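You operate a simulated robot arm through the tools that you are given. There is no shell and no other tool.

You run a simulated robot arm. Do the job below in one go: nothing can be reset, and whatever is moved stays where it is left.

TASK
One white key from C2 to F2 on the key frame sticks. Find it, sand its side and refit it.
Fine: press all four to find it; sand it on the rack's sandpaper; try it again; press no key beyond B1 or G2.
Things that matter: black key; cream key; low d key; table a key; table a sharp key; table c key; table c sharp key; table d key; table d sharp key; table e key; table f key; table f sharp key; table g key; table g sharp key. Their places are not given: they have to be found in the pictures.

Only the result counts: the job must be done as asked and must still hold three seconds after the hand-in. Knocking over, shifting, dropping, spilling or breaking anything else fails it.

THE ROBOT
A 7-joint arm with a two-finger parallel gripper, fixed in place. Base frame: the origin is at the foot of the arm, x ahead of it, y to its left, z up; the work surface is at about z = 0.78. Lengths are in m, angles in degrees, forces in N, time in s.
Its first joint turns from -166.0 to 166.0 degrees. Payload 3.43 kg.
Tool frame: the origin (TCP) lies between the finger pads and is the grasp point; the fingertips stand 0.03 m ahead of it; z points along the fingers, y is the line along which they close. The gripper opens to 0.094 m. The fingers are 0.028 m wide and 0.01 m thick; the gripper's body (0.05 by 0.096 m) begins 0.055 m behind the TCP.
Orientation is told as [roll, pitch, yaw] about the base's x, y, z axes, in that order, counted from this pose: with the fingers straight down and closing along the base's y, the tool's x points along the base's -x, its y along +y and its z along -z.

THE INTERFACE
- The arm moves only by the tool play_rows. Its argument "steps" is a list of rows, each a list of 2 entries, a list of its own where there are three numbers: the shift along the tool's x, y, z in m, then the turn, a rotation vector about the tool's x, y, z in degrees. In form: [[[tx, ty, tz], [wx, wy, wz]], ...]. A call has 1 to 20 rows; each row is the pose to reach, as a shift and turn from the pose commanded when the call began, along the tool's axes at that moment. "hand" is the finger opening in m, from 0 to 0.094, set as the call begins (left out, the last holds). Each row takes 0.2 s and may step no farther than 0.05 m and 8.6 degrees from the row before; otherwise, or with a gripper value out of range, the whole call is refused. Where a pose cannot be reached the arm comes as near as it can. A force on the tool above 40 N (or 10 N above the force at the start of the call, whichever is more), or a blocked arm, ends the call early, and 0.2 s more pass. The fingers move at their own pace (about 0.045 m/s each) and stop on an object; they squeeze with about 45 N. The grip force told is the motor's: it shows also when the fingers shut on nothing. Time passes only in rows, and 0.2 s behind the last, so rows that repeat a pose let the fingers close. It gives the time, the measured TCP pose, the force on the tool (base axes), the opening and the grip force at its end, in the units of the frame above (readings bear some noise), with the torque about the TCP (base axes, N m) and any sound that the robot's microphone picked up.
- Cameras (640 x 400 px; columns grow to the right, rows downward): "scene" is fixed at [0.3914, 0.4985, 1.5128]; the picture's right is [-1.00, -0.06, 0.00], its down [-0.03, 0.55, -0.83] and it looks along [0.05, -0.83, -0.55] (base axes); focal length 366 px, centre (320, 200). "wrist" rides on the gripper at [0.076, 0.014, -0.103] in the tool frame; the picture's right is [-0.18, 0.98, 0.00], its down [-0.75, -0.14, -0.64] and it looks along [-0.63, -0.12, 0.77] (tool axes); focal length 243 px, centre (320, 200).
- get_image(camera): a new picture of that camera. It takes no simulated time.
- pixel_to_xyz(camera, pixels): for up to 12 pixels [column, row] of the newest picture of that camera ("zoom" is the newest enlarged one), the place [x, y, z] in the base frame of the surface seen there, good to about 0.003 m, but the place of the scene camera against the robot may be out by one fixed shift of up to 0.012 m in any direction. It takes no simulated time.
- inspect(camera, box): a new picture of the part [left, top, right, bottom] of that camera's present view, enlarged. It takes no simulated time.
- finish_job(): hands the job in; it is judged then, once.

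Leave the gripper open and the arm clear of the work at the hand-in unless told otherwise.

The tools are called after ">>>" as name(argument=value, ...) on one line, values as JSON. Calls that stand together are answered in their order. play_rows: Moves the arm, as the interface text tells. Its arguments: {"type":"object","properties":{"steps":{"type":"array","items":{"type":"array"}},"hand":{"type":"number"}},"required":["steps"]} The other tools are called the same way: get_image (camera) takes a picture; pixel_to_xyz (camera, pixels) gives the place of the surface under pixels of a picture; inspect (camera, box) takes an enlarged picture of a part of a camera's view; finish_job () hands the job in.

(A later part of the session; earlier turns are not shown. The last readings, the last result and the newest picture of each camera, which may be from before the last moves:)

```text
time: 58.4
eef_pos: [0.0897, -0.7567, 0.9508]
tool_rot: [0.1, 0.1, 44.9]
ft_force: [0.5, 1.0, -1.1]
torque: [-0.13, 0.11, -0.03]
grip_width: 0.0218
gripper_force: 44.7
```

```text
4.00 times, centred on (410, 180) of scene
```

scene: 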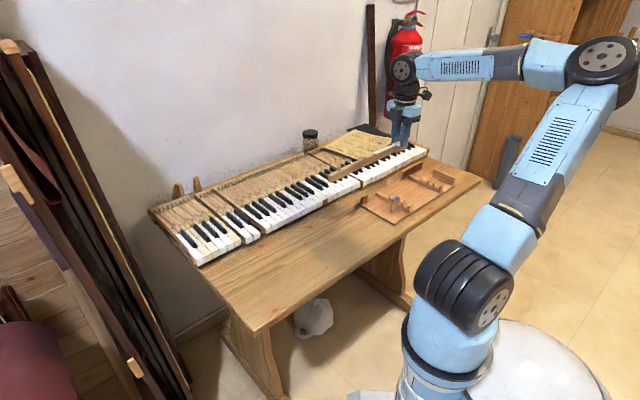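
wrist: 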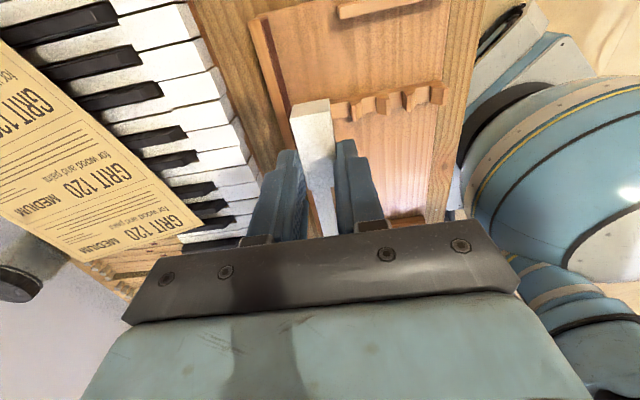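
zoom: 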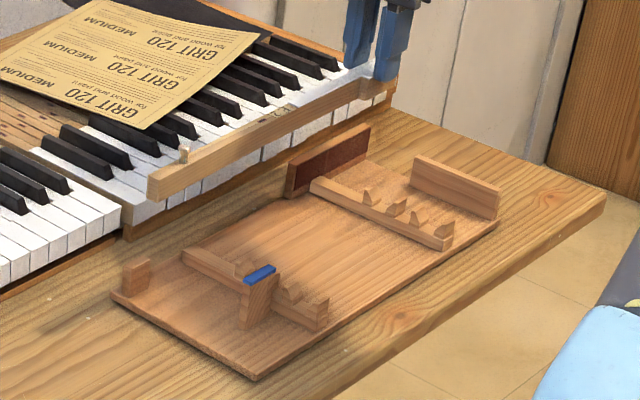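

Now the sandpaper block shows just left of the key at about (265, 60) in the wrist view. I'll zoom and measure its face and top again from here.

>>> inspect(camera="wrist", box=[220, 0, 460, 160])

>>> inspect(camera="wrist", box=[235, 0, 345, 150])

```text
2.50 times, centred on (340, 80) of wrist
```

zoom: 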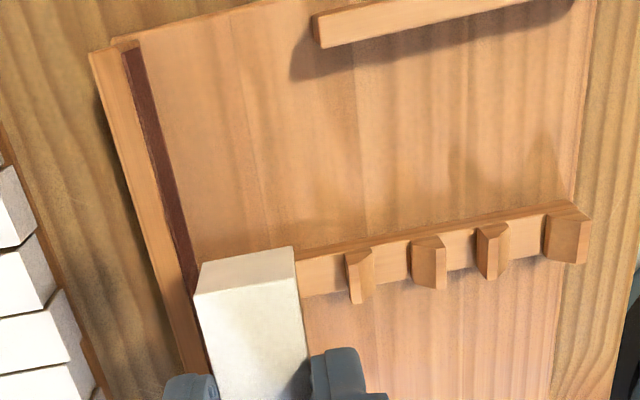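

```text
2.67 times, centred on (290, 75) of wrist
```

zoom: 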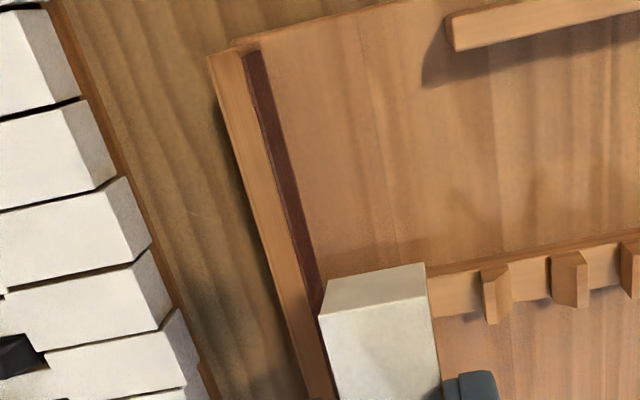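

>>> pixel_to_xyz(camera="zoom", pixels=[[225, 75], [262, 185], [295, 290], [235, 75], [275, 185], [305, 290], [258, 75], [282, 150], [305, 225], [380, 290], [370, 320], [330, 310]])

>>> pixel_to_xyz(camera="zoom", pixels=[[247, 48], [213, 60], [330, 150], [490, 285], [570, 275], [450, 285], [470, 25], [380, 275], [325, 285], [423, 270], [213, 75], [450, 300]])

```text
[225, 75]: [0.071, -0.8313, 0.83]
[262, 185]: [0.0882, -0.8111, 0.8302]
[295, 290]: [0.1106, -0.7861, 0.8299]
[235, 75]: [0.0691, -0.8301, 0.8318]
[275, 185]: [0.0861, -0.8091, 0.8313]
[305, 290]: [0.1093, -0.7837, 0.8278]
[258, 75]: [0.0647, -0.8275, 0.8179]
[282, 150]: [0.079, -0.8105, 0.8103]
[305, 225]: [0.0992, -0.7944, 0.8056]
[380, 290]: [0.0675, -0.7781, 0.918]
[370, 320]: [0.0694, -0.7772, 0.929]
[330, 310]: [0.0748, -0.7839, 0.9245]
```

```text
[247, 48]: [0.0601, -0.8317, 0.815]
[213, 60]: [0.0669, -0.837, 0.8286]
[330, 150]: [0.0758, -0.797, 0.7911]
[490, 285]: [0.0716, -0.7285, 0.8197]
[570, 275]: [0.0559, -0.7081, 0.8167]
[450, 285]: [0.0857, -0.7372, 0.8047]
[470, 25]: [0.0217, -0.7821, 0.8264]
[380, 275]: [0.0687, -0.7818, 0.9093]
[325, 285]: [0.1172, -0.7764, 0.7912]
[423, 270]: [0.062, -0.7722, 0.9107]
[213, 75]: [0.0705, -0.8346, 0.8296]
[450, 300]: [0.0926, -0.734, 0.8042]
```

The block top is at z = 0.830, the sandpaper face at p ≈ 0.6305, and the key's treble side at p ≈ 0.609. I'll go down to TCP z ≈ 0.867, which puts the fingertips 7 mm above the block and the key's lower 8–9 mm beside the sandpaper, 20 mm in front of it.

>>> play_rows(steps=[[[0, 0, 0.012], [0, 0, 0]], [[0, 0, 0.03], [0, 0, 0]], [[0, 0, 0.05], [0, 0, 0]], [[0, 0, 0.068], [0, 0, 0]], [[0, 0, 0.079], [0, 0, 0]], [[0, 0, 0.0838], [0, 0, 0]], [[0, 0, 0.0838], [0, 0, 0]]])

>>> inspect(camera="scene", box=[350, 130, 470, 230])

>>> get_image(camera="wrist")

```text
time: 60.0
eef_pos: [0.0896, -0.7597, 0.867]
tool_rot: [0.1, 0.1, 44.9]
ft_force: [0.0, 0.2, -0.6]
torque: [-0.11, 0.1, -0.02]
grip_width: 0.0217
gripper_force: 44.7
```

```text
4.00 times, centred on (410, 180) of scene
```

zoom: 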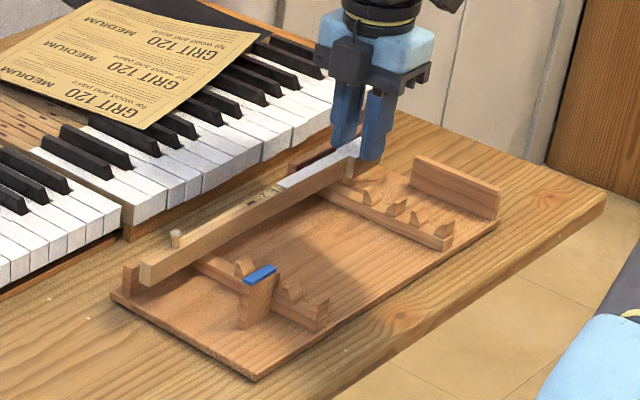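

```text
taken
```

wrist: 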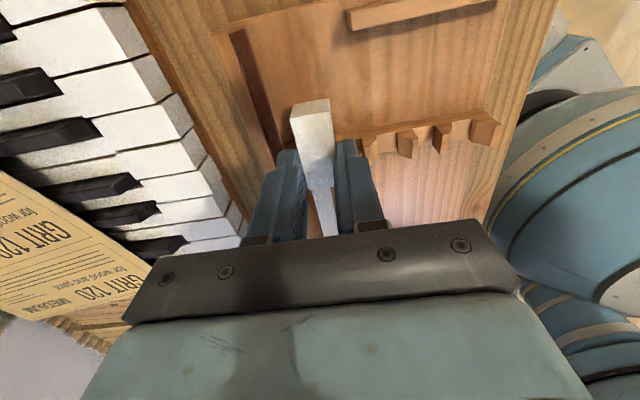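

The tail end is near the little post at the rack's bass corner. I'll check the clearance there before moving sideways.

>>> inspect(camera="scene", box=[362, 180, 412, 215])

>>> pixel_to_xyz(camera="zoom", pixels=[[150, 205], [160, 235], [160, 265], [120, 215], [120, 250], [180, 260], [220, 215], [260, 205], [105, 213], [130, 205]])

```text
11.43 times, centred on (387, 198) of scene
```

zoom: 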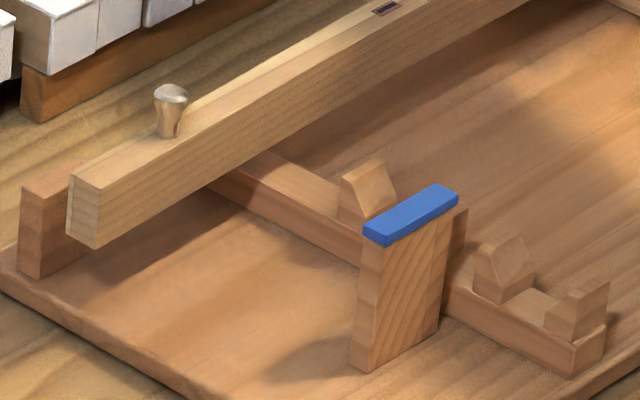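

```text
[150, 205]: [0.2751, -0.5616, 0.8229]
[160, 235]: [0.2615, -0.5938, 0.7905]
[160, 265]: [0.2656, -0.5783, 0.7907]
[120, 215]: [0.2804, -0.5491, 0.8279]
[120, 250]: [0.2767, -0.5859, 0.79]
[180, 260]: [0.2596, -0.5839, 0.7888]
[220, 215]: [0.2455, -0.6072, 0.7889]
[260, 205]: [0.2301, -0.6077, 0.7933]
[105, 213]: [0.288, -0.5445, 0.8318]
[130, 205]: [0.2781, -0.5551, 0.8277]
```

>>> pixel_to_xyz(camera="zoom", pixels=[[45, 180], [60, 175], [30, 188], [50, 220], [85, 215], [85, 240], [100, 240], [75, 200], [95, 200], [40, 250]])

```text
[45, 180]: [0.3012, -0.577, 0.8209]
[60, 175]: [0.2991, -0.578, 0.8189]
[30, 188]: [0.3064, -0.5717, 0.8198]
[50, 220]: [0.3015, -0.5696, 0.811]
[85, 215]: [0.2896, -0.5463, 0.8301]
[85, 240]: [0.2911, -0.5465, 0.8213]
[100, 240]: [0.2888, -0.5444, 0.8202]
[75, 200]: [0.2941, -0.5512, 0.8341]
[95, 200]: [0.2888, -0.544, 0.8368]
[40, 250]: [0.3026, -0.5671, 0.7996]
```

In the same camera frame, the tail's underside (≈ 0.820) is level with the post's top (≈ 0.820), so the tail would hit the post. I'll tilt the key 3° tail-up about the closing axis to clear it by over 1 cm, then check.

>>> play_rows(steps=[[[0, 0, 0], [0, -1, 0]], [[0, 0, 0], [0, -2, 0]], [[0, 0, 0], [0, -3, 0]], [[0, 0, 0], [0, -3, 0]]])

>>> inspect(camera="scene", box=[362, 180, 412, 215])

>>> inspect(camera="scene", box=[410, 145, 460, 180])

>>> inspect(camera="wrist", box=[200, 20, 400, 180])

```text
time: 61.0
eef_pos: [0.0909, -0.7578, 0.867]
tool_rot: [0.0, -2.9, 44.9]
ft_force: [-0.9, 0.4, -0.7]
torque: [-0.13, 0.12, -0.04]
grip_width: 0.0218
gripper_force: 45.1
```

```text
11.43 times, centred on (387, 198) of scene
```

zoom: 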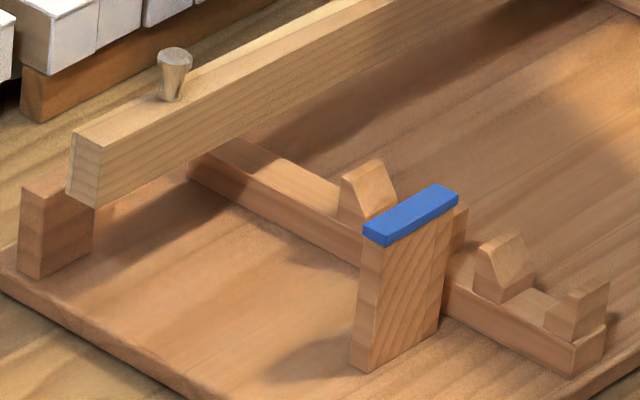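

```text
11.43 times, centred on (435, 162) of scene
```

zoom: 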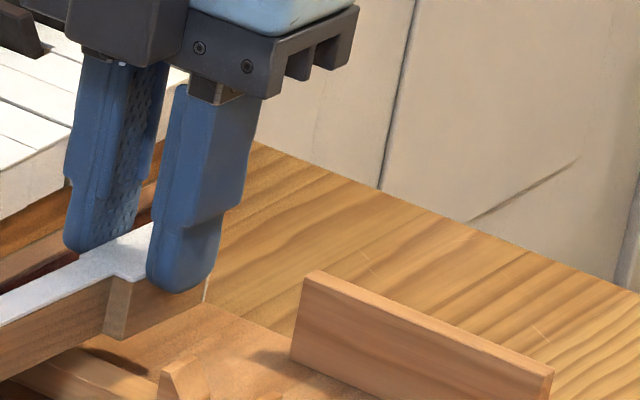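

```text
2.50 times, centred on (300, 100) of wrist
```

zoom: 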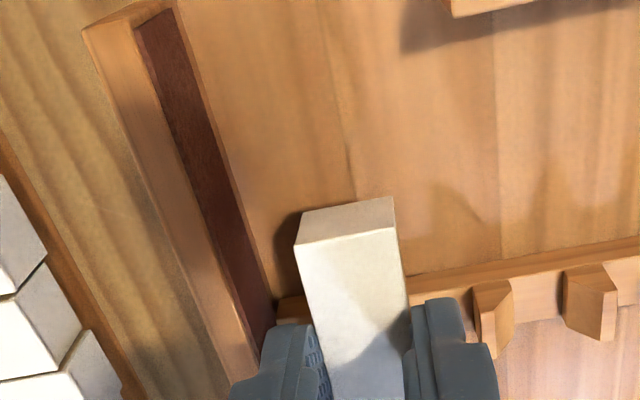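

The tail now clears the post. I'll lower 3 mm (fingertips ~3–4 mm above the block) and move 15 mm toward the sandpaper, stopping ~4 mm short, then check.

>>> play_rows(steps=[[[0.0001, -0.003, 0.0015], [0, 0, 0]], [[0.0002, -0.007, 0.003], [0, 0, 0]], [[0.0002, -0.011, 0.003], [0, 0, 0]], [[0.0002, -0.015, 0.003], [0, 0, 0]], [[0.0002, -0.015, 0.003], [0, 0, 0]]])

>>> inspect(camera="scene", box=[400, 145, 440, 180])

>>> inspect(camera="wrist", box=[200, 20, 400, 180])

>>> inspect(camera="scene", box=[362, 180, 412, 215])

```text
time: 62.2
eef_pos: [0.0995, -0.7669, 0.864]
tool_rot: [0.0, -2.9, 44.8]
ft_force: [0.2, -0.2, -3.0]
torque: [-0.14, 0.09, -0.02]
grip_width: 0.0217
gripper_force: 44.9
```

```text
11.43 times, centred on (420, 162) of scene
```

zoom: 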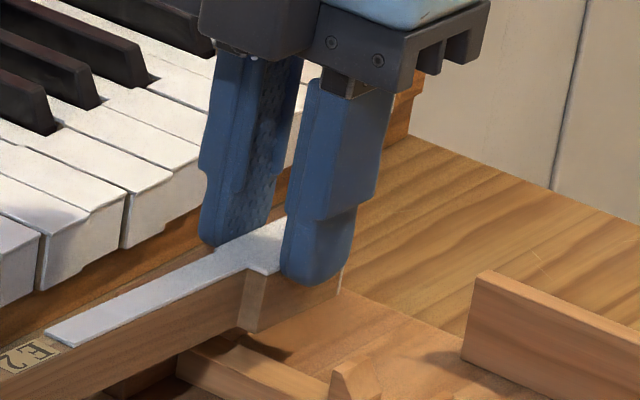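

```text
2.50 times, centred on (300, 100) of wrist
```

zoom: 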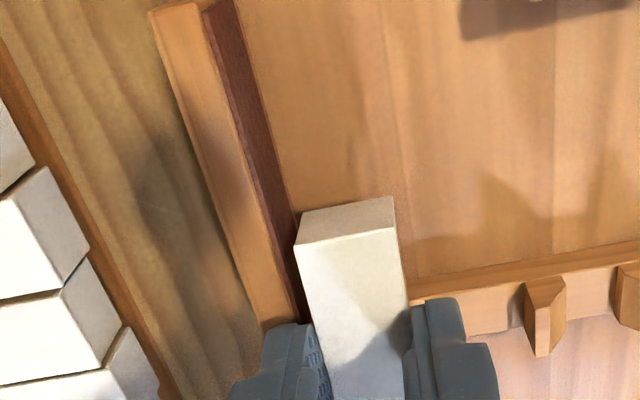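

```text
11.43 times, centred on (387, 198) of scene
```

zoom: 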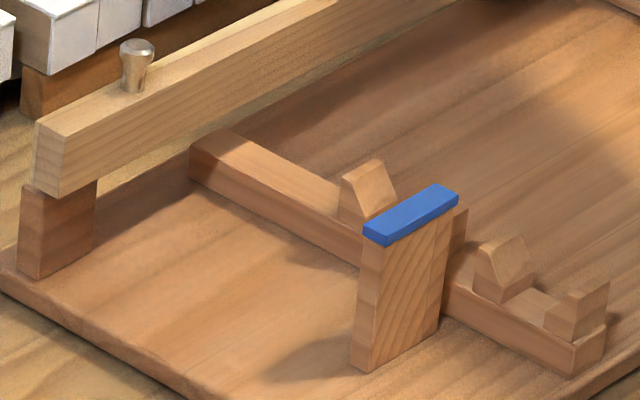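

About 5 mm remain to the sandpaper. I'll close in by small steps and watch for contact force.

>>> play_rows(steps=[[[0, -0.001, 0], [0, 0, 0]], [[0, -0.002, 0], [0, 0, 0]], [[0, -0.003, 0], [0, 0, 0]], [[0, -0.003, 0], [0, 0, 0]]])

>>> play_rows(steps=[[[0, -0.0007, 0], [0, 0, 0]], [[0, -0.0015, 0], [0, 0, 0]], [[0, -0.0015, 0], [0, 0, 0]]])

>>> inspect(camera="wrist", box=[200, 20, 400, 180])

```text
time: 63.2
eef_pos: [0.1028, -0.7715, 0.8631]
tool_rot: [0.2, -2.9, 44.9]
ft_force: [-0.2, -0.3, 0.0]
torque: [-0.11, 0.09, -0.06]
grip_width: 0.0218
gripper_force: 45.2
```

```text
time: 64.0
eef_pos: [0.103, -0.7712, 0.8625]
tool_rot: [0.1, -2.9, 44.9]
ft_force: [0.7, 0.6, -1.2]
torque: [-0.11, 0.09, 0.04]
grip_width: 0.022
gripper_force: 45.3
```

```text
2.50 times, centred on (300, 100) of wrist
```

zoom: 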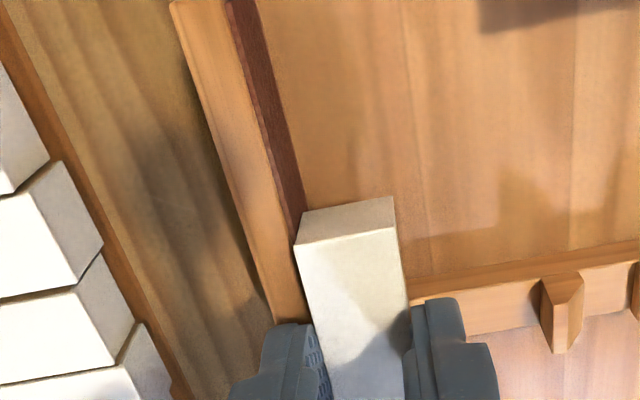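

No contact yet. I'll continue in 1 mm steps.

>>> play_rows(steps=[[[0, -0.0007, 0], [0, 0, 0]], [[0, -0.0012, 0], [0, 0, 0]], [[0, -0.0012, 0], [0, 0, 0]]])

>>> play_rows(steps=[[[0, -0.0006, 0], [0, 0, 0]], [[0, -0.001, 0], [0, 0, 0]], [[0, -0.001, 0], [0, 0, 0]]])

```text
time: 64.8
eef_pos: [0.1045, -0.7737, 0.863]
tool_rot: [0.1, -2.9, 44.9]
ft_force: [-6.2, 3.9, 1.9]
torque: [0.09, 0.3, 0.14]
grip_width: 0.0216
gripper_force: 45.1
```

```text
time: 65.6
eef_pos: [0.106, -0.7731, 0.8636]
tool_rot: [0.1, -3.0, 44.9]
ft_force: [-3.1, 2.4, -3.1]
torque: [-0.01, 0.26, 0.04]
grip_width: 0.0216
gripper_force: 45.1
```

Contact was made (about 7 N, then 4 N after the last millimetre). I'll check the picture for any movement of the rack or the key in the grip.

>>> inspect(camera="scene", box=[350, 130, 470, 230])

>>> inspect(camera="wrist", box=[200, 20, 400, 180])

>>> inspect(camera="scene", box=[400, 145, 440, 180])

```text
4.00 times, centred on (410, 180) of scene
```

zoom: 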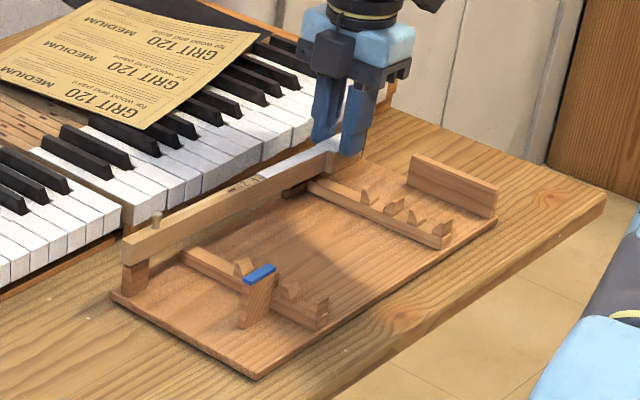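

```text
2.50 times, centred on (300, 100) of wrist
```

zoom: 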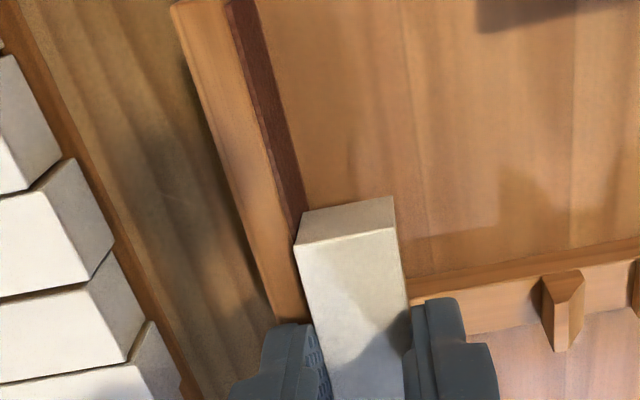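

```text
11.43 times, centred on (420, 162) of scene
```

zoom: 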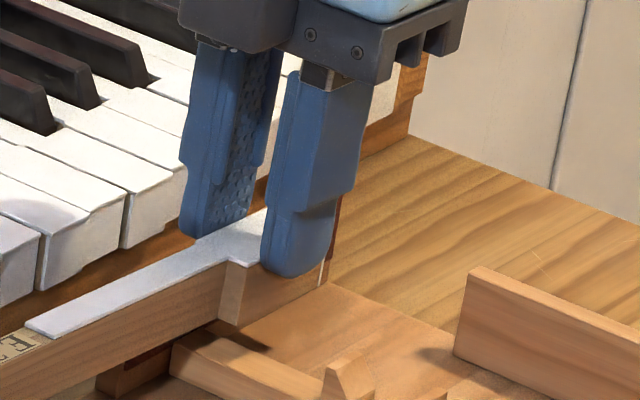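

The rack slid about 2 mm under the 7 N push, so it is light. I must use a gentler touch of 2–3 N. I'll ease back 0.5 mm and read the force.

>>> play_rows(steps=[[[0, 0.0004, 0], [0, 0, 0]], [[0, 0.0004, 0], [0, 0, 0]]])

>>> play_rows(steps=[[[0, 0, 0], [0, 0, 0]]])

>>> pixel_to_xyz(camera="scene", pixels=[[360, 205], [398, 225], [399, 197]])

```text
time: 66.2
eef_pos: [0.1044, -0.7725, 0.864]
tool_rot: [0.0, -2.9, 44.9]
ft_force: [0.6, 0.2, -0.1]
torque: [-0.13, 0.11, 0.0]
grip_width: 0.0218
gripper_force: 44.8
```

```text
time: 66.6
eef_pos: [0.105, -0.7729, 0.8641]
tool_rot: [0.1, -2.9, 44.9]
ft_force: [0.5, 0.0, -1.3]
torque: [-0.12, 0.12, 0.0]
grip_width: 0.0217
gripper_force: 44.9
```

```text
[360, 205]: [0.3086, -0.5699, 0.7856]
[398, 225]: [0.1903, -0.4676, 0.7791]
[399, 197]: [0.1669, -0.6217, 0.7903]
```

Backing off 0.4 mm lost contact, so the stiffness is about 10 N/mm. I'll advance in tiny 0.2 mm steps to set a light touch.

>>> play_rows(steps=[[[0, -0.0002, 0], [0, 0, 0]], [[0, -0.0002, 0], [0, 0, 0]]])

>>> play_rows(steps=[[[0, -0.0002, 0], [0, 0, 0]], [[0, -0.0002, 0], [0, 0, 0]]])

```text
time: 67.2
eef_pos: [0.1057, -0.7734, 0.8644]
tool_rot: [0.1, -2.9, 44.9]
ft_force: [-0.9, -0.3, 0.1]
torque: [-0.11, 0.13, 0.0]
grip_width: 0.0217
gripper_force: 44.5
```

```text
time: 67.8
eef_pos: [0.1037, -0.7741, 0.8628]
tool_rot: [0.1, -2.9, 44.8]
ft_force: [-0.5, -0.3, -0.2]
torque: [-0.08, 0.1, 0.02]
grip_width: 0.0214
gripper_force: 44.9
```

A barely-there touch now (the torque suggests ~0.5 N). One more 0.2 mm step.

>>> play_rows(steps=[[[0, -0.0002, 0], [0, 0, 0]], [[0, -0.0002, 0], [0, 0, 0]]])

```text
time: 68.4
eef_pos: [0.1065, -0.774, 0.8638]
tool_rot: [0.1, -2.9, 44.9]
ft_force: [-1.3, 0.3, -1.7]
torque: [-0.1, 0.2, -0.02]
grip_width: 0.0218
gripper_force: 44.9
```

Light contact of about 2 N. I'll make a first short stroke of 12 mm toward the treble along the sandpaper and read the force.

>>> play_rows(steps=[[[0.004, 0, -0.0002], [0, 0, 0]], [[0.008, 0, -0.0004], [0, 0, 0]], [[0.012, 0, -0.0006], [0, 0, 0]], [[0.012, 0, -0.0006], [0, 0, 0]]])

>>> play_rows(steps=[[[-0.006, 0, 0.0003], [0, 0, 0]], [[-0.012, 0, 0.0006], [0, 0, 0]], [[-0.018, 0, 0.0009], [0, 0, 0]], [[-0.024, 0, 0.0013], [0, 0, 0]]])

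>>> inspect(camera="scene", box=[350, 130, 470, 230])

```text
time: 69.4
eef_pos: [0.097, -0.7814, 0.8636]
tool_rot: [0.1, -2.9, 44.8]
ft_force: [0.2, -0.9, 0.0]
torque: [-0.07, 0.06, -0.03]
grip_width: 0.022
gripper_force: 45.0
```

```text
time: 70.4
eef_pos: [0.1131, -0.766, 0.8634]
tool_rot: [0.0, -2.8, 44.8]
ft_force: [-4.6, 1.9, 0.3]
torque: [-0.06, 0.29, 0.02]
grip_width: 0.0216
gripper_force: 45.1
```

```text
4.00 times, centred on (410, 180) of scene
```

zoom: 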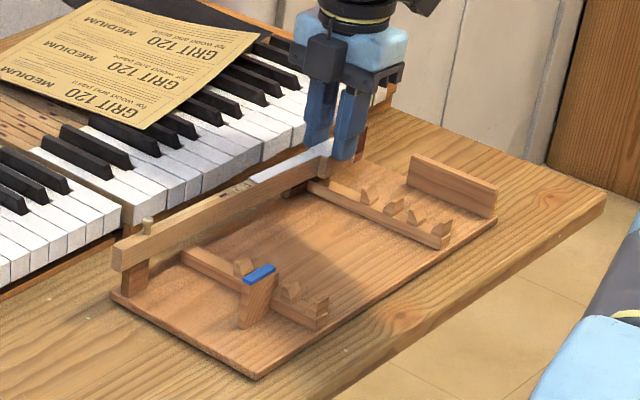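

Force grew to 4.6 N toward the bass and faded toward the treble, so the sandpaper is turned about 1.1° from my stroke line. I'll back off 1 mm, turn the tool +1.1° to lie flush, and re-centre.

>>> play_rows(steps=[[[0, 0.001, 0], [0, 0, 0]], [[0.004, 0.001, -0.0002], [0, 0, -0.6]], [[0.008, 0.001, -0.0004], [0, 0, -1.1]], [[0.012, 0.0008, -0.0006], [0, 0, -1.1]], [[0.012, 0.0008, -0.0006], [0, 0, -1.1]]])

>>> play_rows(steps=[[[0, -0.0004, 0], [0, 0, 0]], [[0, -0.0004, 0], [0, 0, 0]]])

>>> play_rows(steps=[[[0, -0.0003, 0], [0, 0, 0]], [[0, -0.0003, 0], [0, 0, 0]]])

```text
time: 71.6
eef_pos: [0.1038, -0.7722, 0.8637]
tool_rot: [0.0, -2.9, 46.0]
ft_force: [-0.4, 0.4, -1.2]
torque: [-0.11, 0.11, 0.01]
grip_width: 0.0217
gripper_force: 45.0
```

```text
time: 72.2
eef_pos: [0.1051, -0.7737, 0.8638]
tool_rot: [-0.1, -2.9, 46.0]
ft_force: [0.4, -0.1, -1.3]
torque: [-0.13, 0.11, 0.0]
grip_width: 0.0216
gripper_force: 44.5
```

```text
time: 72.8
eef_pos: [0.1053, -0.7734, 0.8629]
tool_rot: [-0.1, -2.9, 46.0]
ft_force: [0.0, 0.2, -0.6]
torque: [-0.1, 0.13, -0.02]
grip_width: 0.0219
gripper_force: 45.7
```

>>> play_rows(steps=[[[0, -0.0003, 0], [0, 0, 0]], [[0, -0.0003, 0], [0, 0, 0]]])

>>> play_rows(steps=[[[0, -0.0002, 0], [0, 0, 0]], [[0, -0.0002, 0], [0, 0, 0]]])

```text
time: 73.4
eef_pos: [0.1059, -0.7742, 0.8638]
tool_rot: [0.0, -3.0, 46.0]
ft_force: [-0.5, 0.2, -0.2]
torque: [-0.09, 0.1, 0.0]
grip_width: 0.0217
gripper_force: 45.0
```

```text
time: 74.0
eef_pos: [0.1054, -0.7748, 0.8637]
tool_rot: [-0.1, -2.9, 45.9]
ft_force: [-0.6, 2.4, -0.5]
torque: [-0.04, 0.13, 0.01]
grip_width: 0.0218
gripper_force: 45.3
```

A light contact of about 2 N again. I'll stroke ±12 mm along the new line and read at each end.

>>> play_rows(steps=[[[0.004, 0, -0.0002], [0, 0, 0]], [[0.008, 0, -0.0004], [0, 0, 0]], [[0.012, 0, -0.0006], [0, 0, 0]]])

>>> play_rows(steps=[[[-0.006, 0, 0.0003], [0, 0, 0]], [[-0.012, 0, 0.0006], [0, 0, 0]], [[-0.018, 0, 0.0009], [0, 0, 0]], [[-0.024, 0, 0.0013], [0, 0, 0]]])

```text
time: 74.8
eef_pos: [0.0983, -0.783, 0.8638]
tool_rot: [0.0, -2.8, 46.0]
ft_force: [-2.3, 5.0, 0.1]
torque: [0.09, 0.23, -0.16]
grip_width: 0.022
gripper_force: 45.2
```

```text
time: 75.8
eef_pos: [0.1132, -0.767, 0.8638]
tool_rot: [0.0, -2.9, 46.0]
ft_force: [-0.3, -0.2, -0.6]
torque: [-0.08, 0.1, -0.03]
grip_width: 0.0218
gripper_force: 45.0
```

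Now it's the other way (5 N at +12, 0 at −12), so the right turn is about half. I'll turn back 0.55° and return to the centre.

>>> play_rows(steps=[[[0, 0.0003, 0], [0, 0, 0.3]], [[0.004, 0.0003, -0.0002], [0, 0, 0.55]], [[0.008, 0.0002, -0.0004], [0, 0, 0.55]], [[0.012, 0.0001, -0.0006], [0, 0, 0.55]], [[0.012, 0.0001, -0.0006], [0, 0, 0.55]]])

>>> play_rows(steps=[[[0.004, 0, -0.0002], [0, 0, 0]], [[0.008, 0, -0.0004], [0, 0, 0]], [[0.012, 0, -0.0006], [0, 0, 0]]])

>>> play_rows(steps=[[[-0.006, 0, 0.0003], [0, 0, 0]], [[-0.012, 0, 0.0006], [0, 0, 0]], [[-0.018, 0, 0.0009], [0, 0, 0]], [[-0.024, 0, 0.0013], [0, 0, 0]]])

```text
time: 77.0
eef_pos: [0.1058, -0.7743, 0.8629]
tool_rot: [0.0, -2.9, 45.5]
ft_force: [0.9, -0.9, -1.8]
torque: [-0.09, 0.05, 0.01]
grip_width: 0.0218
gripper_force: 44.9
```

```text
time: 77.8
eef_pos: [0.0981, -0.7845, 0.863]
tool_rot: [0.0, -2.9, 45.5]
ft_force: [-1.8, 5.6, -0.7]
torque: [0.1, 0.22, 0.09]
grip_width: 0.0217
gripper_force: 45.3
```

```text
time: 78.8
eef_pos: [0.1146, -0.7655, 0.8629]
tool_rot: [0.0, -2.9, 45.5]
ft_force: [0.0, 0.0, -1.2]
torque: [-0.11, 0.15, 0.01]
grip_width: 0.0218
gripper_force: 44.7
```

Contact is uneven along the stroke. I'll find the touch point here at the bass end of the stroke with 0.2 mm steps.

>>> play_rows(steps=[[[0, -0.0002, 0], [0, 0, 0]], [[0, -0.0002, 0], [0, 0, 0]]])

>>> play_rows(steps=[[[0, -0.0002, 0], [0, 0, 0]], [[0, -0.0002, 0], [0, 0, 0]]])

>>> inspect(camera="scene", box=[350, 130, 470, 230])

>>> inspect(camera="wrist", box=[200, 20, 400, 180])

```text
time: 79.4
eef_pos: [0.1142, -0.7664, 0.8626]
tool_rot: [0.0, -2.9, 45.5]
ft_force: [-0.2, -0.2, -1.4]
torque: [-0.13, 0.07, 0.01]
grip_width: 0.0216
gripper_force: 45.4
```

```text
time: 80.0
eef_pos: [0.1132, -0.7648, 0.864]
tool_rot: [0.0, -2.9, 45.5]
ft_force: [-0.1, -0.1, -0.8]
torque: [-0.07, 0.09, 0.02]
grip_width: 0.0216
gripper_force: 46.0
```

```text
4.00 times, centred on (410, 180) of scene
```

zoom: 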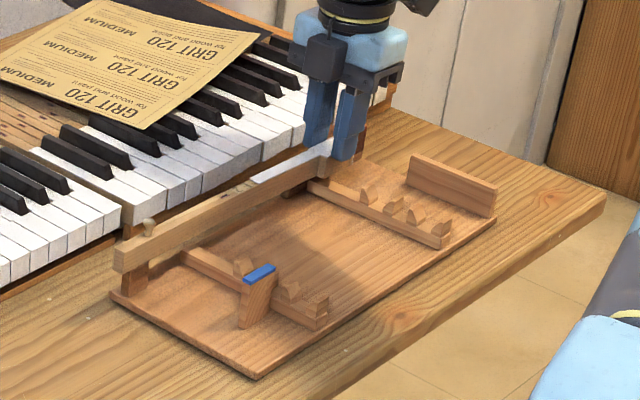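

```text
2.50 times, centred on (300, 100) of wrist
```

zoom: 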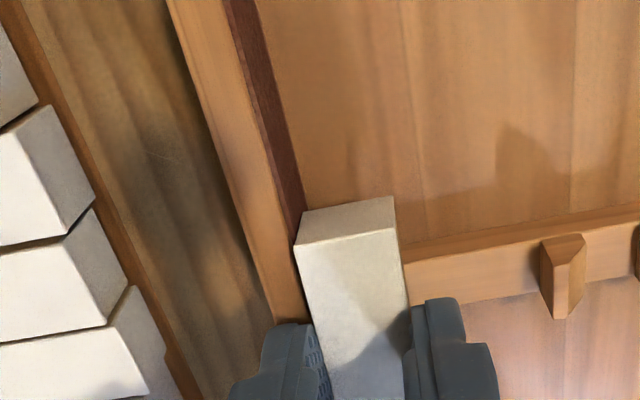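

Rack still in place. I'll continue the touch search at this end.

>>> play_rows(steps=[[[0, -0.0003, 0], [0, 0, 0]], [[0, -0.0003, 0], [0, 0, 0]]])

>>> play_rows(steps=[[[0, -0.0002, 0], [0, 0, 0]], [[0, -0.0002, 0], [0, 0, 0]]])

```text
time: 80.6
eef_pos: [0.1153, -0.7651, 0.8648]
tool_rot: [0.1, -2.8, 45.5]
ft_force: [0.0, -0.3, 0.1]
torque: [-0.11, 0.1, -0.02]
grip_width: 0.0217
gripper_force: 44.8
```

```text
time: 81.2
eef_pos: [0.1155, -0.7661, 0.8637]
tool_rot: [0.0, -2.9, 45.6]
ft_force: [-1.0, 0.7, 0.0]
torque: [-0.11, 0.12, -0.05]
grip_width: 0.0219
gripper_force: 45.0
```

There is a light touch at this end now. I'll go on with short, watched strokes: 8 mm toward the treble.

>>> play_rows(steps=[[[0.003, 0, -0.0002], [0, 0, 0]], [[0.006, 0, -0.0003], [0, 0, 0]], [[0.009, 0, -0.0005], [0, 0, 0]]])

>>> play_rows(steps=[[[-0.003, 0, 0.0002], [0, 0, 0]], [[-0.006, 0, 0.0003], [0, 0, 0]], [[-0.009, 0, 0.0005], [0, 0, 0]]])

```text
time: 82.0
eef_pos: [0.1093, -0.7719, 0.8645]
tool_rot: [0.1, -2.9, 45.5]
ft_force: [0.1, -0.1, -1.0]
torque: [-0.09, 0.12, 0.01]
grip_width: 0.022
gripper_force: 44.9
```

```text
time: 82.8
eef_pos: [0.1144, -0.766, 0.8626]
tool_rot: [0.0, -2.9, 45.4]
ft_force: [-3.8, 1.6, -0.6]
torque: [-0.09, 0.22, 0.02]
grip_width: 0.0213
gripper_force: 44.5
```

Contact is firmer at the bass end (3.8 N). I'll follow the face by adding a slight inward drift (0.25 mm per 9 mm) while stroking toward the treble.

>>> play_rows(steps=[[[0.003, -0.0001, -0.0002], [0, 0, 0]], [[0.006, -0.0002, -0.0003], [0, 0, 0]], [[0.009, -0.0003, -0.0005], [0, 0, 0]]])

>>> play_rows(steps=[[[0.003, -0.0001, -0.0002], [0, 0, 0]], [[0.006, -0.0002, -0.0003], [0, 0, 0]], [[0.009, -0.0003, -0.0005], [0, 0, 0]]])

>>> play_rows(steps=[[[-0.003, 0.0001, 0.0002], [0, 0, 0]], [[-0.006, 0.0002, 0.0003], [0, 0, 0]], [[-0.009, 0.0003, 0.0005], [0, 0, 0]]])

>>> play_rows(steps=[[[-0.003, 0.0001, 0.0002], [0, 0, 0]], [[-0.006, 0.0002, 0.0003], [0, 0, 0]], [[-0.009, 0.0003, 0.0005], [0, 0, 0]]])

```text
time: 83.6
eef_pos: [0.1095, -0.7717, 0.8626]
tool_rot: [0.0, -2.9, 45.5]
ft_force: [-2.4, 3.5, -0.9]
torque: [-0.03, 0.13, 0.04]
grip_width: 0.0219
gripper_force: 45.2
```

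```text
time: 84.4
eef_pos: [0.1029, -0.7785, 0.8639]
tool_rot: [0.0, -2.8, 45.5]
ft_force: [-1.0, -0.7, -1.5]
torque: [-0.13, 0.14, 0.0]
grip_width: 0.0218
gripper_force: 45.4
```

```text
time: 85.2
eef_pos: [0.1094, -0.7717, 0.8625]
tool_rot: [0.0, -2.9, 45.5]
ft_force: [-1.1, 0.0, -0.8]
torque: [-0.12, 0.1, 0.0]
grip_width: 0.0214
gripper_force: 45.3
```

```text
time: 86.0
eef_pos: [0.1139, -0.7653, 0.8635]
tool_rot: [0.0, -2.9, 45.6]
ft_force: [-0.2, 0.1, -0.5]
torque: [-0.08, 0.08, 0.01]
grip_width: 0.0217
gripper_force: 44.6
```

The rack yields slightly whenever force passes ~4 N. I'll do repeated back-and-forth strokes on one fixed line, letting contact stay light: advance 0.3 mm, then two ±12 mm cycles.

>>> play_rows(steps=[[[0, -0.0003, 0], [0, 0, 0]], [[0.006, -0.0003, -0.0003], [0, 0, 0]], [[0.012, -0.0003, -0.0006], [0, 0, 0]], [[0.018, -0.0003, -0.0009], [0, 0, 0]], [[0.024, -0.0003, -0.0013], [0, 0, 0]], [[0.018, -0.0003, -0.0009], [0, 0, 0]], [[0.012, -0.0003, -0.0006], [0, 0, 0]], [[0.006, -0.0003, -0.0003], [0, 0, 0]], [[0, -0.0003, 0], [0, 0, 0]], [[0.006, -0.0003, -0.0003], [0, 0, 0]], [[0.012, -0.0003, -0.0006], [0, 0, 0]], [[0.018, -0.0003, -0.0009], [0, 0, 0]], [[0.024, -0.0003, -0.0013], [0, 0, 0]]])

>>> play_rows(steps=[[[-0.006, 0, 0.0003], [0, 0, 0]], [[-0.012, 0, 0.0006], [0, 0, 0]]])

>>> inspect(camera="scene", box=[350, 130, 470, 230])

>>> inspect(camera="wrist", box=[200, 20, 400, 180])

```text
time: 88.8
eef_pos: [0.098, -0.7833, 0.8619]
tool_rot: [-0.1, -2.9, 45.5]
ft_force: [-1.3, 4.4, -0.1]
torque: [0.03, 0.2, 0.11]
grip_width: 0.0219
gripper_force: 45.2
```

```text
time: 89.4
eef_pos: [0.1065, -0.775, 0.861]
tool_rot: [0.0, -2.9, 45.5]
ft_force: [-6.1, 2.6, -0.3]
torque: [-0.05, 0.29, 0.03]
grip_width: 0.0219
gripper_force: 45.1
```

```text
4.00 times, centred on (410, 180) of scene
```

zoom: 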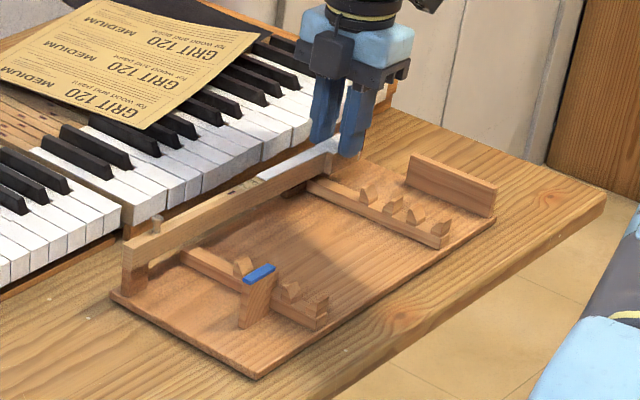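

```text
2.50 times, centred on (300, 100) of wrist
```

zoom: 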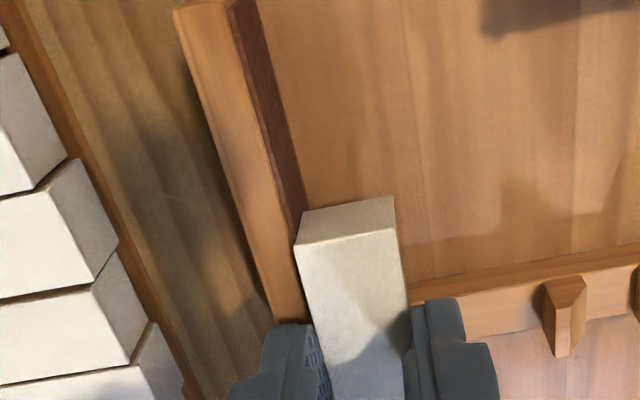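

Contact is good (4–6 N) and the rack hasn't visibly moved. I'll raise 1 mm for finger clearance and keep stroking ±12 mm along the same line.

>>> play_rows(steps=[[[0, 0.0001, -0.001], [0, 0, 0]], [[0.006, 0.0001, -0.0013], [0, 0, 0]], [[0.012, 0.0001, -0.0016], [0, 0, 0]], [[0.006, 0.0001, -0.0013], [0, 0, 0]], [[0, 0.0001, -0.001], [0, 0, 0]], [[-0.006, 0.0001, -0.0007], [0, 0, 0]], [[-0.012, 0.0001, -0.0004], [0, 0, 0]], [[-0.006, 0.0001, -0.0007], [0, 0, 0]], [[0, 0.0001, -0.001], [0, 0, 0]], [[0.006, 0.0001, -0.0013], [0, 0, 0]], [[0.012, 0.0001, -0.0016], [0, 0, 0]], [[0.006, 0.0001, -0.0013], [0, 0, 0]], [[0, 0.0001, -0.001], [0, 0, 0]], [[-0.006, 0.0001, -0.0007], [0, 0, 0]], [[-0.012, 0.0001, -0.0004], [0, 0, 0]], [[-0.006, 0.0001, -0.0007], [0, 0, 0]], [[0, 0.0001, -0.001], [0, 0, 0]]])

>>> play_rows(steps=[[[0.006, 0, -0.0003], [0, 0, 0]], [[0.012, 0, -0.0006], [0, 0, 0]], [[0.018, 0, -0.0009], [0, 0, 0]]])

>>> play_rows(steps=[[[-0.006, 0, 0.0003], [0, 0, 0]], [[-0.012, 0, 0.0006], [0, 0, 0]], [[-0.018, 0, 0.0009], [0, 0, 0]], [[-0.024, 0, 0.0013], [0, 0, 0]], [[-0.03, 0, 0.0016], [0, 0, 0]]])

>>> inspect(camera="scene", box=[350, 130, 470, 230])

```text
time: 93.0
eef_pos: [0.107, -0.7752, 0.8645]
tool_rot: [0.0, -2.9, 45.5]
ft_force: [0.4, -0.3, 0.4]
torque: [-0.13, 0.13, 0.01]
grip_width: 0.0216
gripper_force: 44.7
```

```text
time: 93.8
eef_pos: [0.0936, -0.7883, 0.8643]
tool_rot: [0.0, -2.9, 45.4]
ft_force: [-0.2, 0.4, -0.2]
torque: [-0.09, 0.09, -0.01]
grip_width: 0.0215
gripper_force: 45.1
```

```text
time: 95.0
eef_pos: [0.1146, -0.7659, 0.8643]
tool_rot: [0.1, -2.8, 45.6]
ft_force: [-0.2, 0.3, -0.1]
torque: [-0.1, 0.11, 0.0]
grip_width: 0.0217
gripper_force: 44.9
```

```text
4.00 times, centred on (410, 180) of scene
```

zoom: 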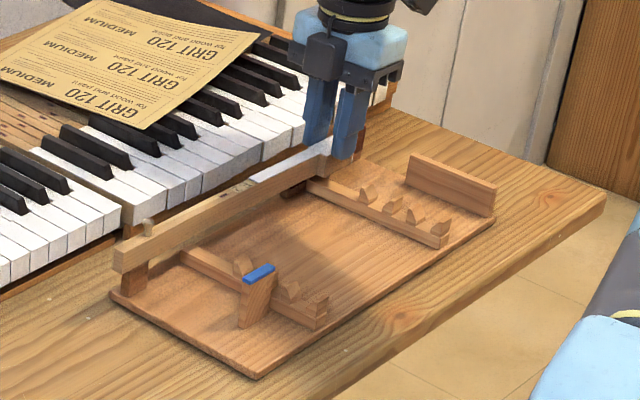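

Contact faded again. I'll advance 0.3 mm and do two more full sets of strokes on that line.

>>> play_rows(steps=[[[0, -0.0004, 0], [0, 0, 0]], [[0.006, -0.0004, -0.0003], [0, 0, 0]], [[0.012, -0.0004, -0.0006], [0, 0, 0]], [[0.018, -0.0004, -0.0009], [0, 0, 0]], [[0.024, -0.0004, -0.0013], [0, 0, 0]], [[0.018, -0.0004, -0.0009], [0, 0, 0]], [[0.012, -0.0004, -0.0006], [0, 0, 0]], [[0.006, -0.0004, -0.0003], [0, 0, 0]], [[0, -0.0004, 0], [0, 0, 0]], [[0.006, -0.0005, -0.0003], [0, 0, 0]], [[0.012, -0.0005, -0.0006], [0, 0, 0]], [[0.018, -0.0005, -0.0009], [0, 0, 0]], [[0.024, -0.0005, -0.0013], [0, 0, 0]]])

>>> play_rows(steps=[[[-0.006, -0.0001, 0.0003], [0, 0, 0]], [[-0.012, -0.0001, 0.0006], [0, 0, 0]], [[-0.018, -0.0001, 0.0009], [0, 0, 0]], [[-0.024, -0.0001, 0.0013], [0, 0, 0]], [[-0.018, -0.0001, 0.0009], [0, 0, 0]], [[-0.012, -0.0001, 0.0006], [0, 0, 0]], [[-0.006, -0.0001, 0.0003], [0, 0, 0]], [[0, -0.0001, 0], [0, 0, 0]], [[-0.006, -0.0002, 0.0003], [0, 0, 0]], [[-0.012, -0.0002, 0.0006], [0, 0, 0]], [[-0.018, -0.0002, 0.0009], [0, 0, 0]], [[-0.024, -0.0002, 0.0013], [0, 0, 0]]])

>>> inspect(camera="scene", box=[350, 130, 470, 230])

```text
time: 97.8
eef_pos: [0.0972, -0.7826, 0.8639]
tool_rot: [-0.1, -2.8, 45.5]
ft_force: [0.1, -0.4, -0.7]
torque: [-0.12, 0.11, 0.02]
grip_width: 0.0222
gripper_force: 44.8
```

```text
time: 100.4
eef_pos: [0.1139, -0.7667, 0.8652]
tool_rot: [0.0, -2.9, 45.5]
ft_force: [-0.5, 0.6, -0.9]
torque: [-0.11, 0.08, 0.01]
grip_width: 0.0215
gripper_force: 44.5
```

```text
4.00 times, centred on (410, 180) of scene
```

zoom: 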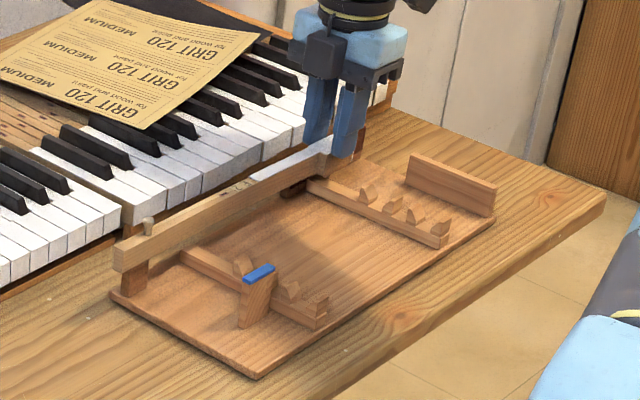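

No contact in that set; the rack must have eased back a little. I'll find the touch point again in 0.3 mm steps.

>>> play_rows(steps=[[[0.012, -0.0003, -0.0006], [0, 0, 0]], [[0.012, -0.0003, -0.0006], [0, 0, 0]]])

>>> play_rows(steps=[[[0, -0.0003, 0], [0, 0, 0]], [[0, -0.0003, 0], [0, 0, 0]]])

>>> play_rows(steps=[[[0, -0.0003, 0], [0, 0, 0]], [[0, -0.0003, 0], [0, 0, 0]]])

>>> inspect(camera="wrist", box=[240, 40, 360, 150])

```text
time: 101.0
eef_pos: [0.1056, -0.7756, 0.8649]
tool_rot: [0.1, -3.0, 45.4]
ft_force: [-2.8, 5.0, -1.1]
torque: [0.07, 0.25, 0.14]
grip_width: 0.0216
gripper_force: 44.8
```

```text
time: 101.6
eef_pos: [0.1064, -0.7766, 0.8651]
tool_rot: [0.0, -3.0, 45.4]
ft_force: [-6.7, 5.5, 3.4]
torque: [0.17, 0.29, 0.17]
grip_width: 0.0214
gripper_force: 45.2
```

```text
time: 102.2
eef_pos: [0.1067, -0.7767, 0.8638]
tool_rot: [0.0, -2.9, 45.5]
ft_force: [-5.7, 4.9, -0.9]
torque: [0.01, 0.32, 0.16]
grip_width: 0.0219
gripper_force: 44.8
```

```text
3.64 times, centred on (300, 95) of wrist
```

zoom: 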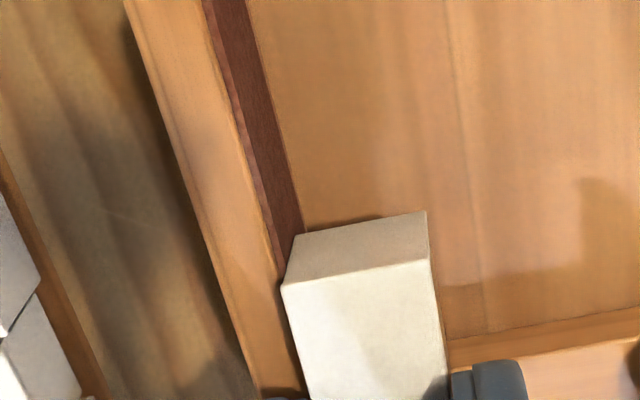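

Touch found, with the rear edge of the head touching first. I'll turn +0.5° to lie flatter and do two stroke cycles here.

>>> play_rows(steps=[[[0, 0.0001, 0], [0, 0, -0.5]], [[0.006, 0.0001, -0.0003], [0, 0, -0.5]], [[0.012, 0.0, -0.0006], [0, 0, -0.5]], [[0.006, 0.0001, -0.0003], [0, 0, -0.5]], [[0, 0.0001, 0], [0, 0, -0.5]], [[-0.006, 0.0002, 0.0003], [0, 0, -0.5]], [[-0.012, 0.0002, 0.0006], [0, 0, -0.5]]])

>>> play_rows(steps=[[[0.006, 0, -0.0003], [0, 0, 0]], [[0.012, 0, -0.0006], [0, 0, 0]], [[0.018, 0, -0.0009], [0, 0, 0]], [[0.024, 0, -0.0013], [0, 0, 0]]])

>>> play_rows(steps=[[[-0.006, 0, 0.0003], [0, 0, 0]], [[-0.012, 0, 0.0006], [0, 0, 0]]])

>>> play_rows(steps=[[[-0.006, 0, 0.0003], [0, 0, 0]], [[-0.012, 0, 0.0006], [0, 0, 0]]])

```text
time: 103.8
eef_pos: [0.1159, -0.7663, 0.8644]
tool_rot: [0.0, -3.0, 46.0]
ft_force: [-0.1, -0.2, -0.1]
torque: [-0.1, 0.12, 0.03]
grip_width: 0.0217
gripper_force: 45.2
```

```text
time: 104.8
eef_pos: [0.0982, -0.7851, 0.8642]
tool_rot: [0.1, -2.9, 46.0]
ft_force: [0.3, 0.7, -0.8]
torque: [-0.11, 0.13, -0.02]
grip_width: 0.022
gripper_force: 44.8
```

```text
time: 105.4
eef_pos: [0.1066, -0.776, 0.8643]
tool_rot: [0.0, -2.9, 46.0]
ft_force: [-0.2, -0.1, -1.2]
torque: [-0.12, 0.08, -0.02]
grip_width: 0.0215
gripper_force: 45.0
```

```text
time: 106.0
eef_pos: [0.1141, -0.7671, 0.865]
tool_rot: [0.0, -2.9, 46.0]
ft_force: [-0.1, 0.8, -0.8]
torque: [-0.11, 0.11, 0.0]
grip_width: 0.0217
gripper_force: 44.8
```

Contact slips away because lateral strokes nudge the rack. I'll switch to short diagonal strokes (mostly up and down, small sideways) at a fixed spot, which keep the side force steady. First I find the touch at the centre.

>>> play_rows(steps=[[[0.006, 0, -0.0003], [0, 0, 0]], [[0.012, -0.0002, -0.0006], [0, 0, 0]], [[0.012, -0.0002, -0.0006], [0, 0, 0]]])

>>> play_rows(steps=[[[0, -0.0002, 0], [0, 0, 0]], [[0, -0.0002, 0], [0, 0, 0]]])

```text
time: 106.8
eef_pos: [0.1085, -0.7743, 0.8645]
tool_rot: [0.0, -2.9, 46.0]
ft_force: [-2.3, 4.5, -1.7]
torque: [0.09, 0.14, -0.06]
grip_width: 0.0216
gripper_force: 44.9
```

```text
time: 107.4
eef_pos: [0.1081, -0.776, 0.8646]
tool_rot: [0.1, -2.9, 45.9]
ft_force: [-2.5, 5.9, 0.0]
torque: [0.03, 0.2, 0.01]
grip_width: 0.0217
gripper_force: 45.4
```

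Flush contact at ~5–6 N (no twist). Now diagonal strokes: 6 mm up and down with ±4 mm sideways, for 16 rows.

>>> play_rows(steps=[[[0.0037, 0.0001, -0.0062], [0, 0, 0]], [[0.004, 0.0001, -0.0002], [0, 0, 0]], [[-0.0003, 0.0001, -0.006], [0, 0, 0]], [[0, 0.0001, 0], [0, 0, 0]], [[-0.0043, 0.0001, -0.0058], [0, 0, 0]], [[-0.004, 0.0001, 0.0002], [0, 0, 0]], [[-0.0003, 0.0001, -0.006], [0, 0, 0]], [[0, 0.0001, 0], [0, 0, 0]]])

>>> play_rows(steps=[[[-0.0003, 0, -0.006], [0, 0, 0]]])

>>> play_rows(steps=[[[0.0003, 0, 0.006], [0, 0, 0]]])

```text
time: 109.2
eef_pos: [0.1061, -0.7758, 0.8651]
tool_rot: [0.0, -3.0, 45.9]
ft_force: [-0.2, -0.3, -0.7]
torque: [-0.09, 0.1, -0.01]
grip_width: 0.0216
gripper_force: 45.3
```

```text
time: 109.6
eef_pos: [0.1071, -0.7769, 0.8705]
tool_rot: [0.0, -2.9, 46.0]
ft_force: [0.1, 0.7, -0.8]
torque: [-0.12, 0.13, 0.01]
grip_width: 0.0217
gripper_force: 44.7
```

```text
time: 110.0
eef_pos: [0.1076, -0.7753, 0.863]
tool_rot: [0.1, -3.0, 46.0]
ft_force: [-0.5, 0.4, -0.6]
torque: [-0.12, 0.1, -0.01]
grip_width: 0.0218
gripper_force: 44.7
```

Contact was lost again. I'll check whether the rack or the key in the grip is shifting.

>>> inspect(camera="scene", box=[350, 130, 470, 230])

>>> inspect(camera="wrist", box=[200, 20, 400, 180])

>>> get_image(camera="scene")

```text
4.00 times, centred on (410, 180) of scene
```

zoom: 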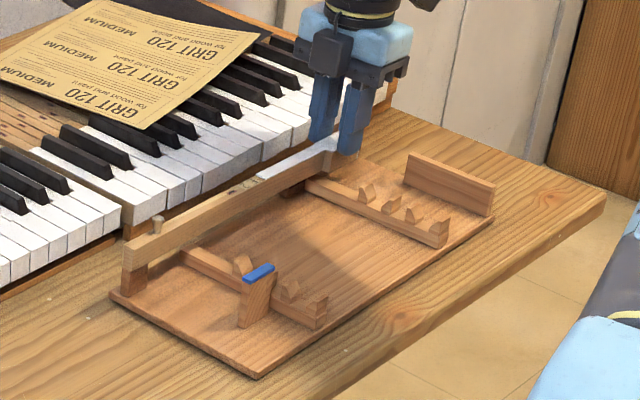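

```text
2.50 times, centred on (300, 100) of wrist
```

zoom: 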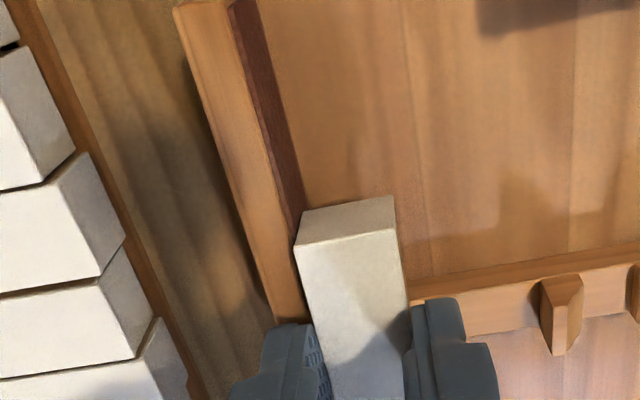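

```text
taken
```

scene: 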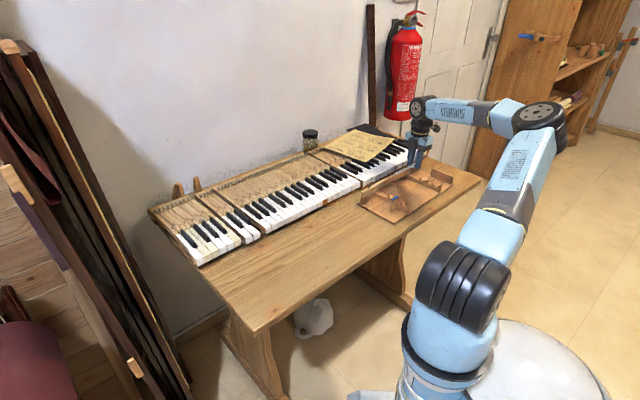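

The rack has crept about 5 mm in all. I'll keep the push below ~3 N from here: find a ~2 N touch, then pure vertical strokes, which don't change the side gap.

>>> play_rows(steps=[[[0, -0.0002, 0], [0, 0, 0]], [[0, -0.0002, 0], [0, 0, 0]]])

>>> play_rows(steps=[[[0, -0.00015, 0], [0, 0, 0]], [[0, -0.00015, 0], [0, 0, 0]]])

```text
time: 110.6
eef_pos: [0.1079, -0.7756, 0.8644]
tool_rot: [-0.1, -2.8, 46.0]
ft_force: [-0.8, 1.9, -0.9]
torque: [-0.07, 0.11, -0.02]
grip_width: 0.0219
gripper_force: 44.8
```

```text
time: 111.2
eef_pos: [0.1086, -0.7759, 0.8657]
tool_rot: [-0.1, -2.9, 45.9]
ft_force: [-0.5, -0.2, -0.8]
torque: [-0.11, 0.08, -0.02]
grip_width: 0.022
gripper_force: 45.0
```

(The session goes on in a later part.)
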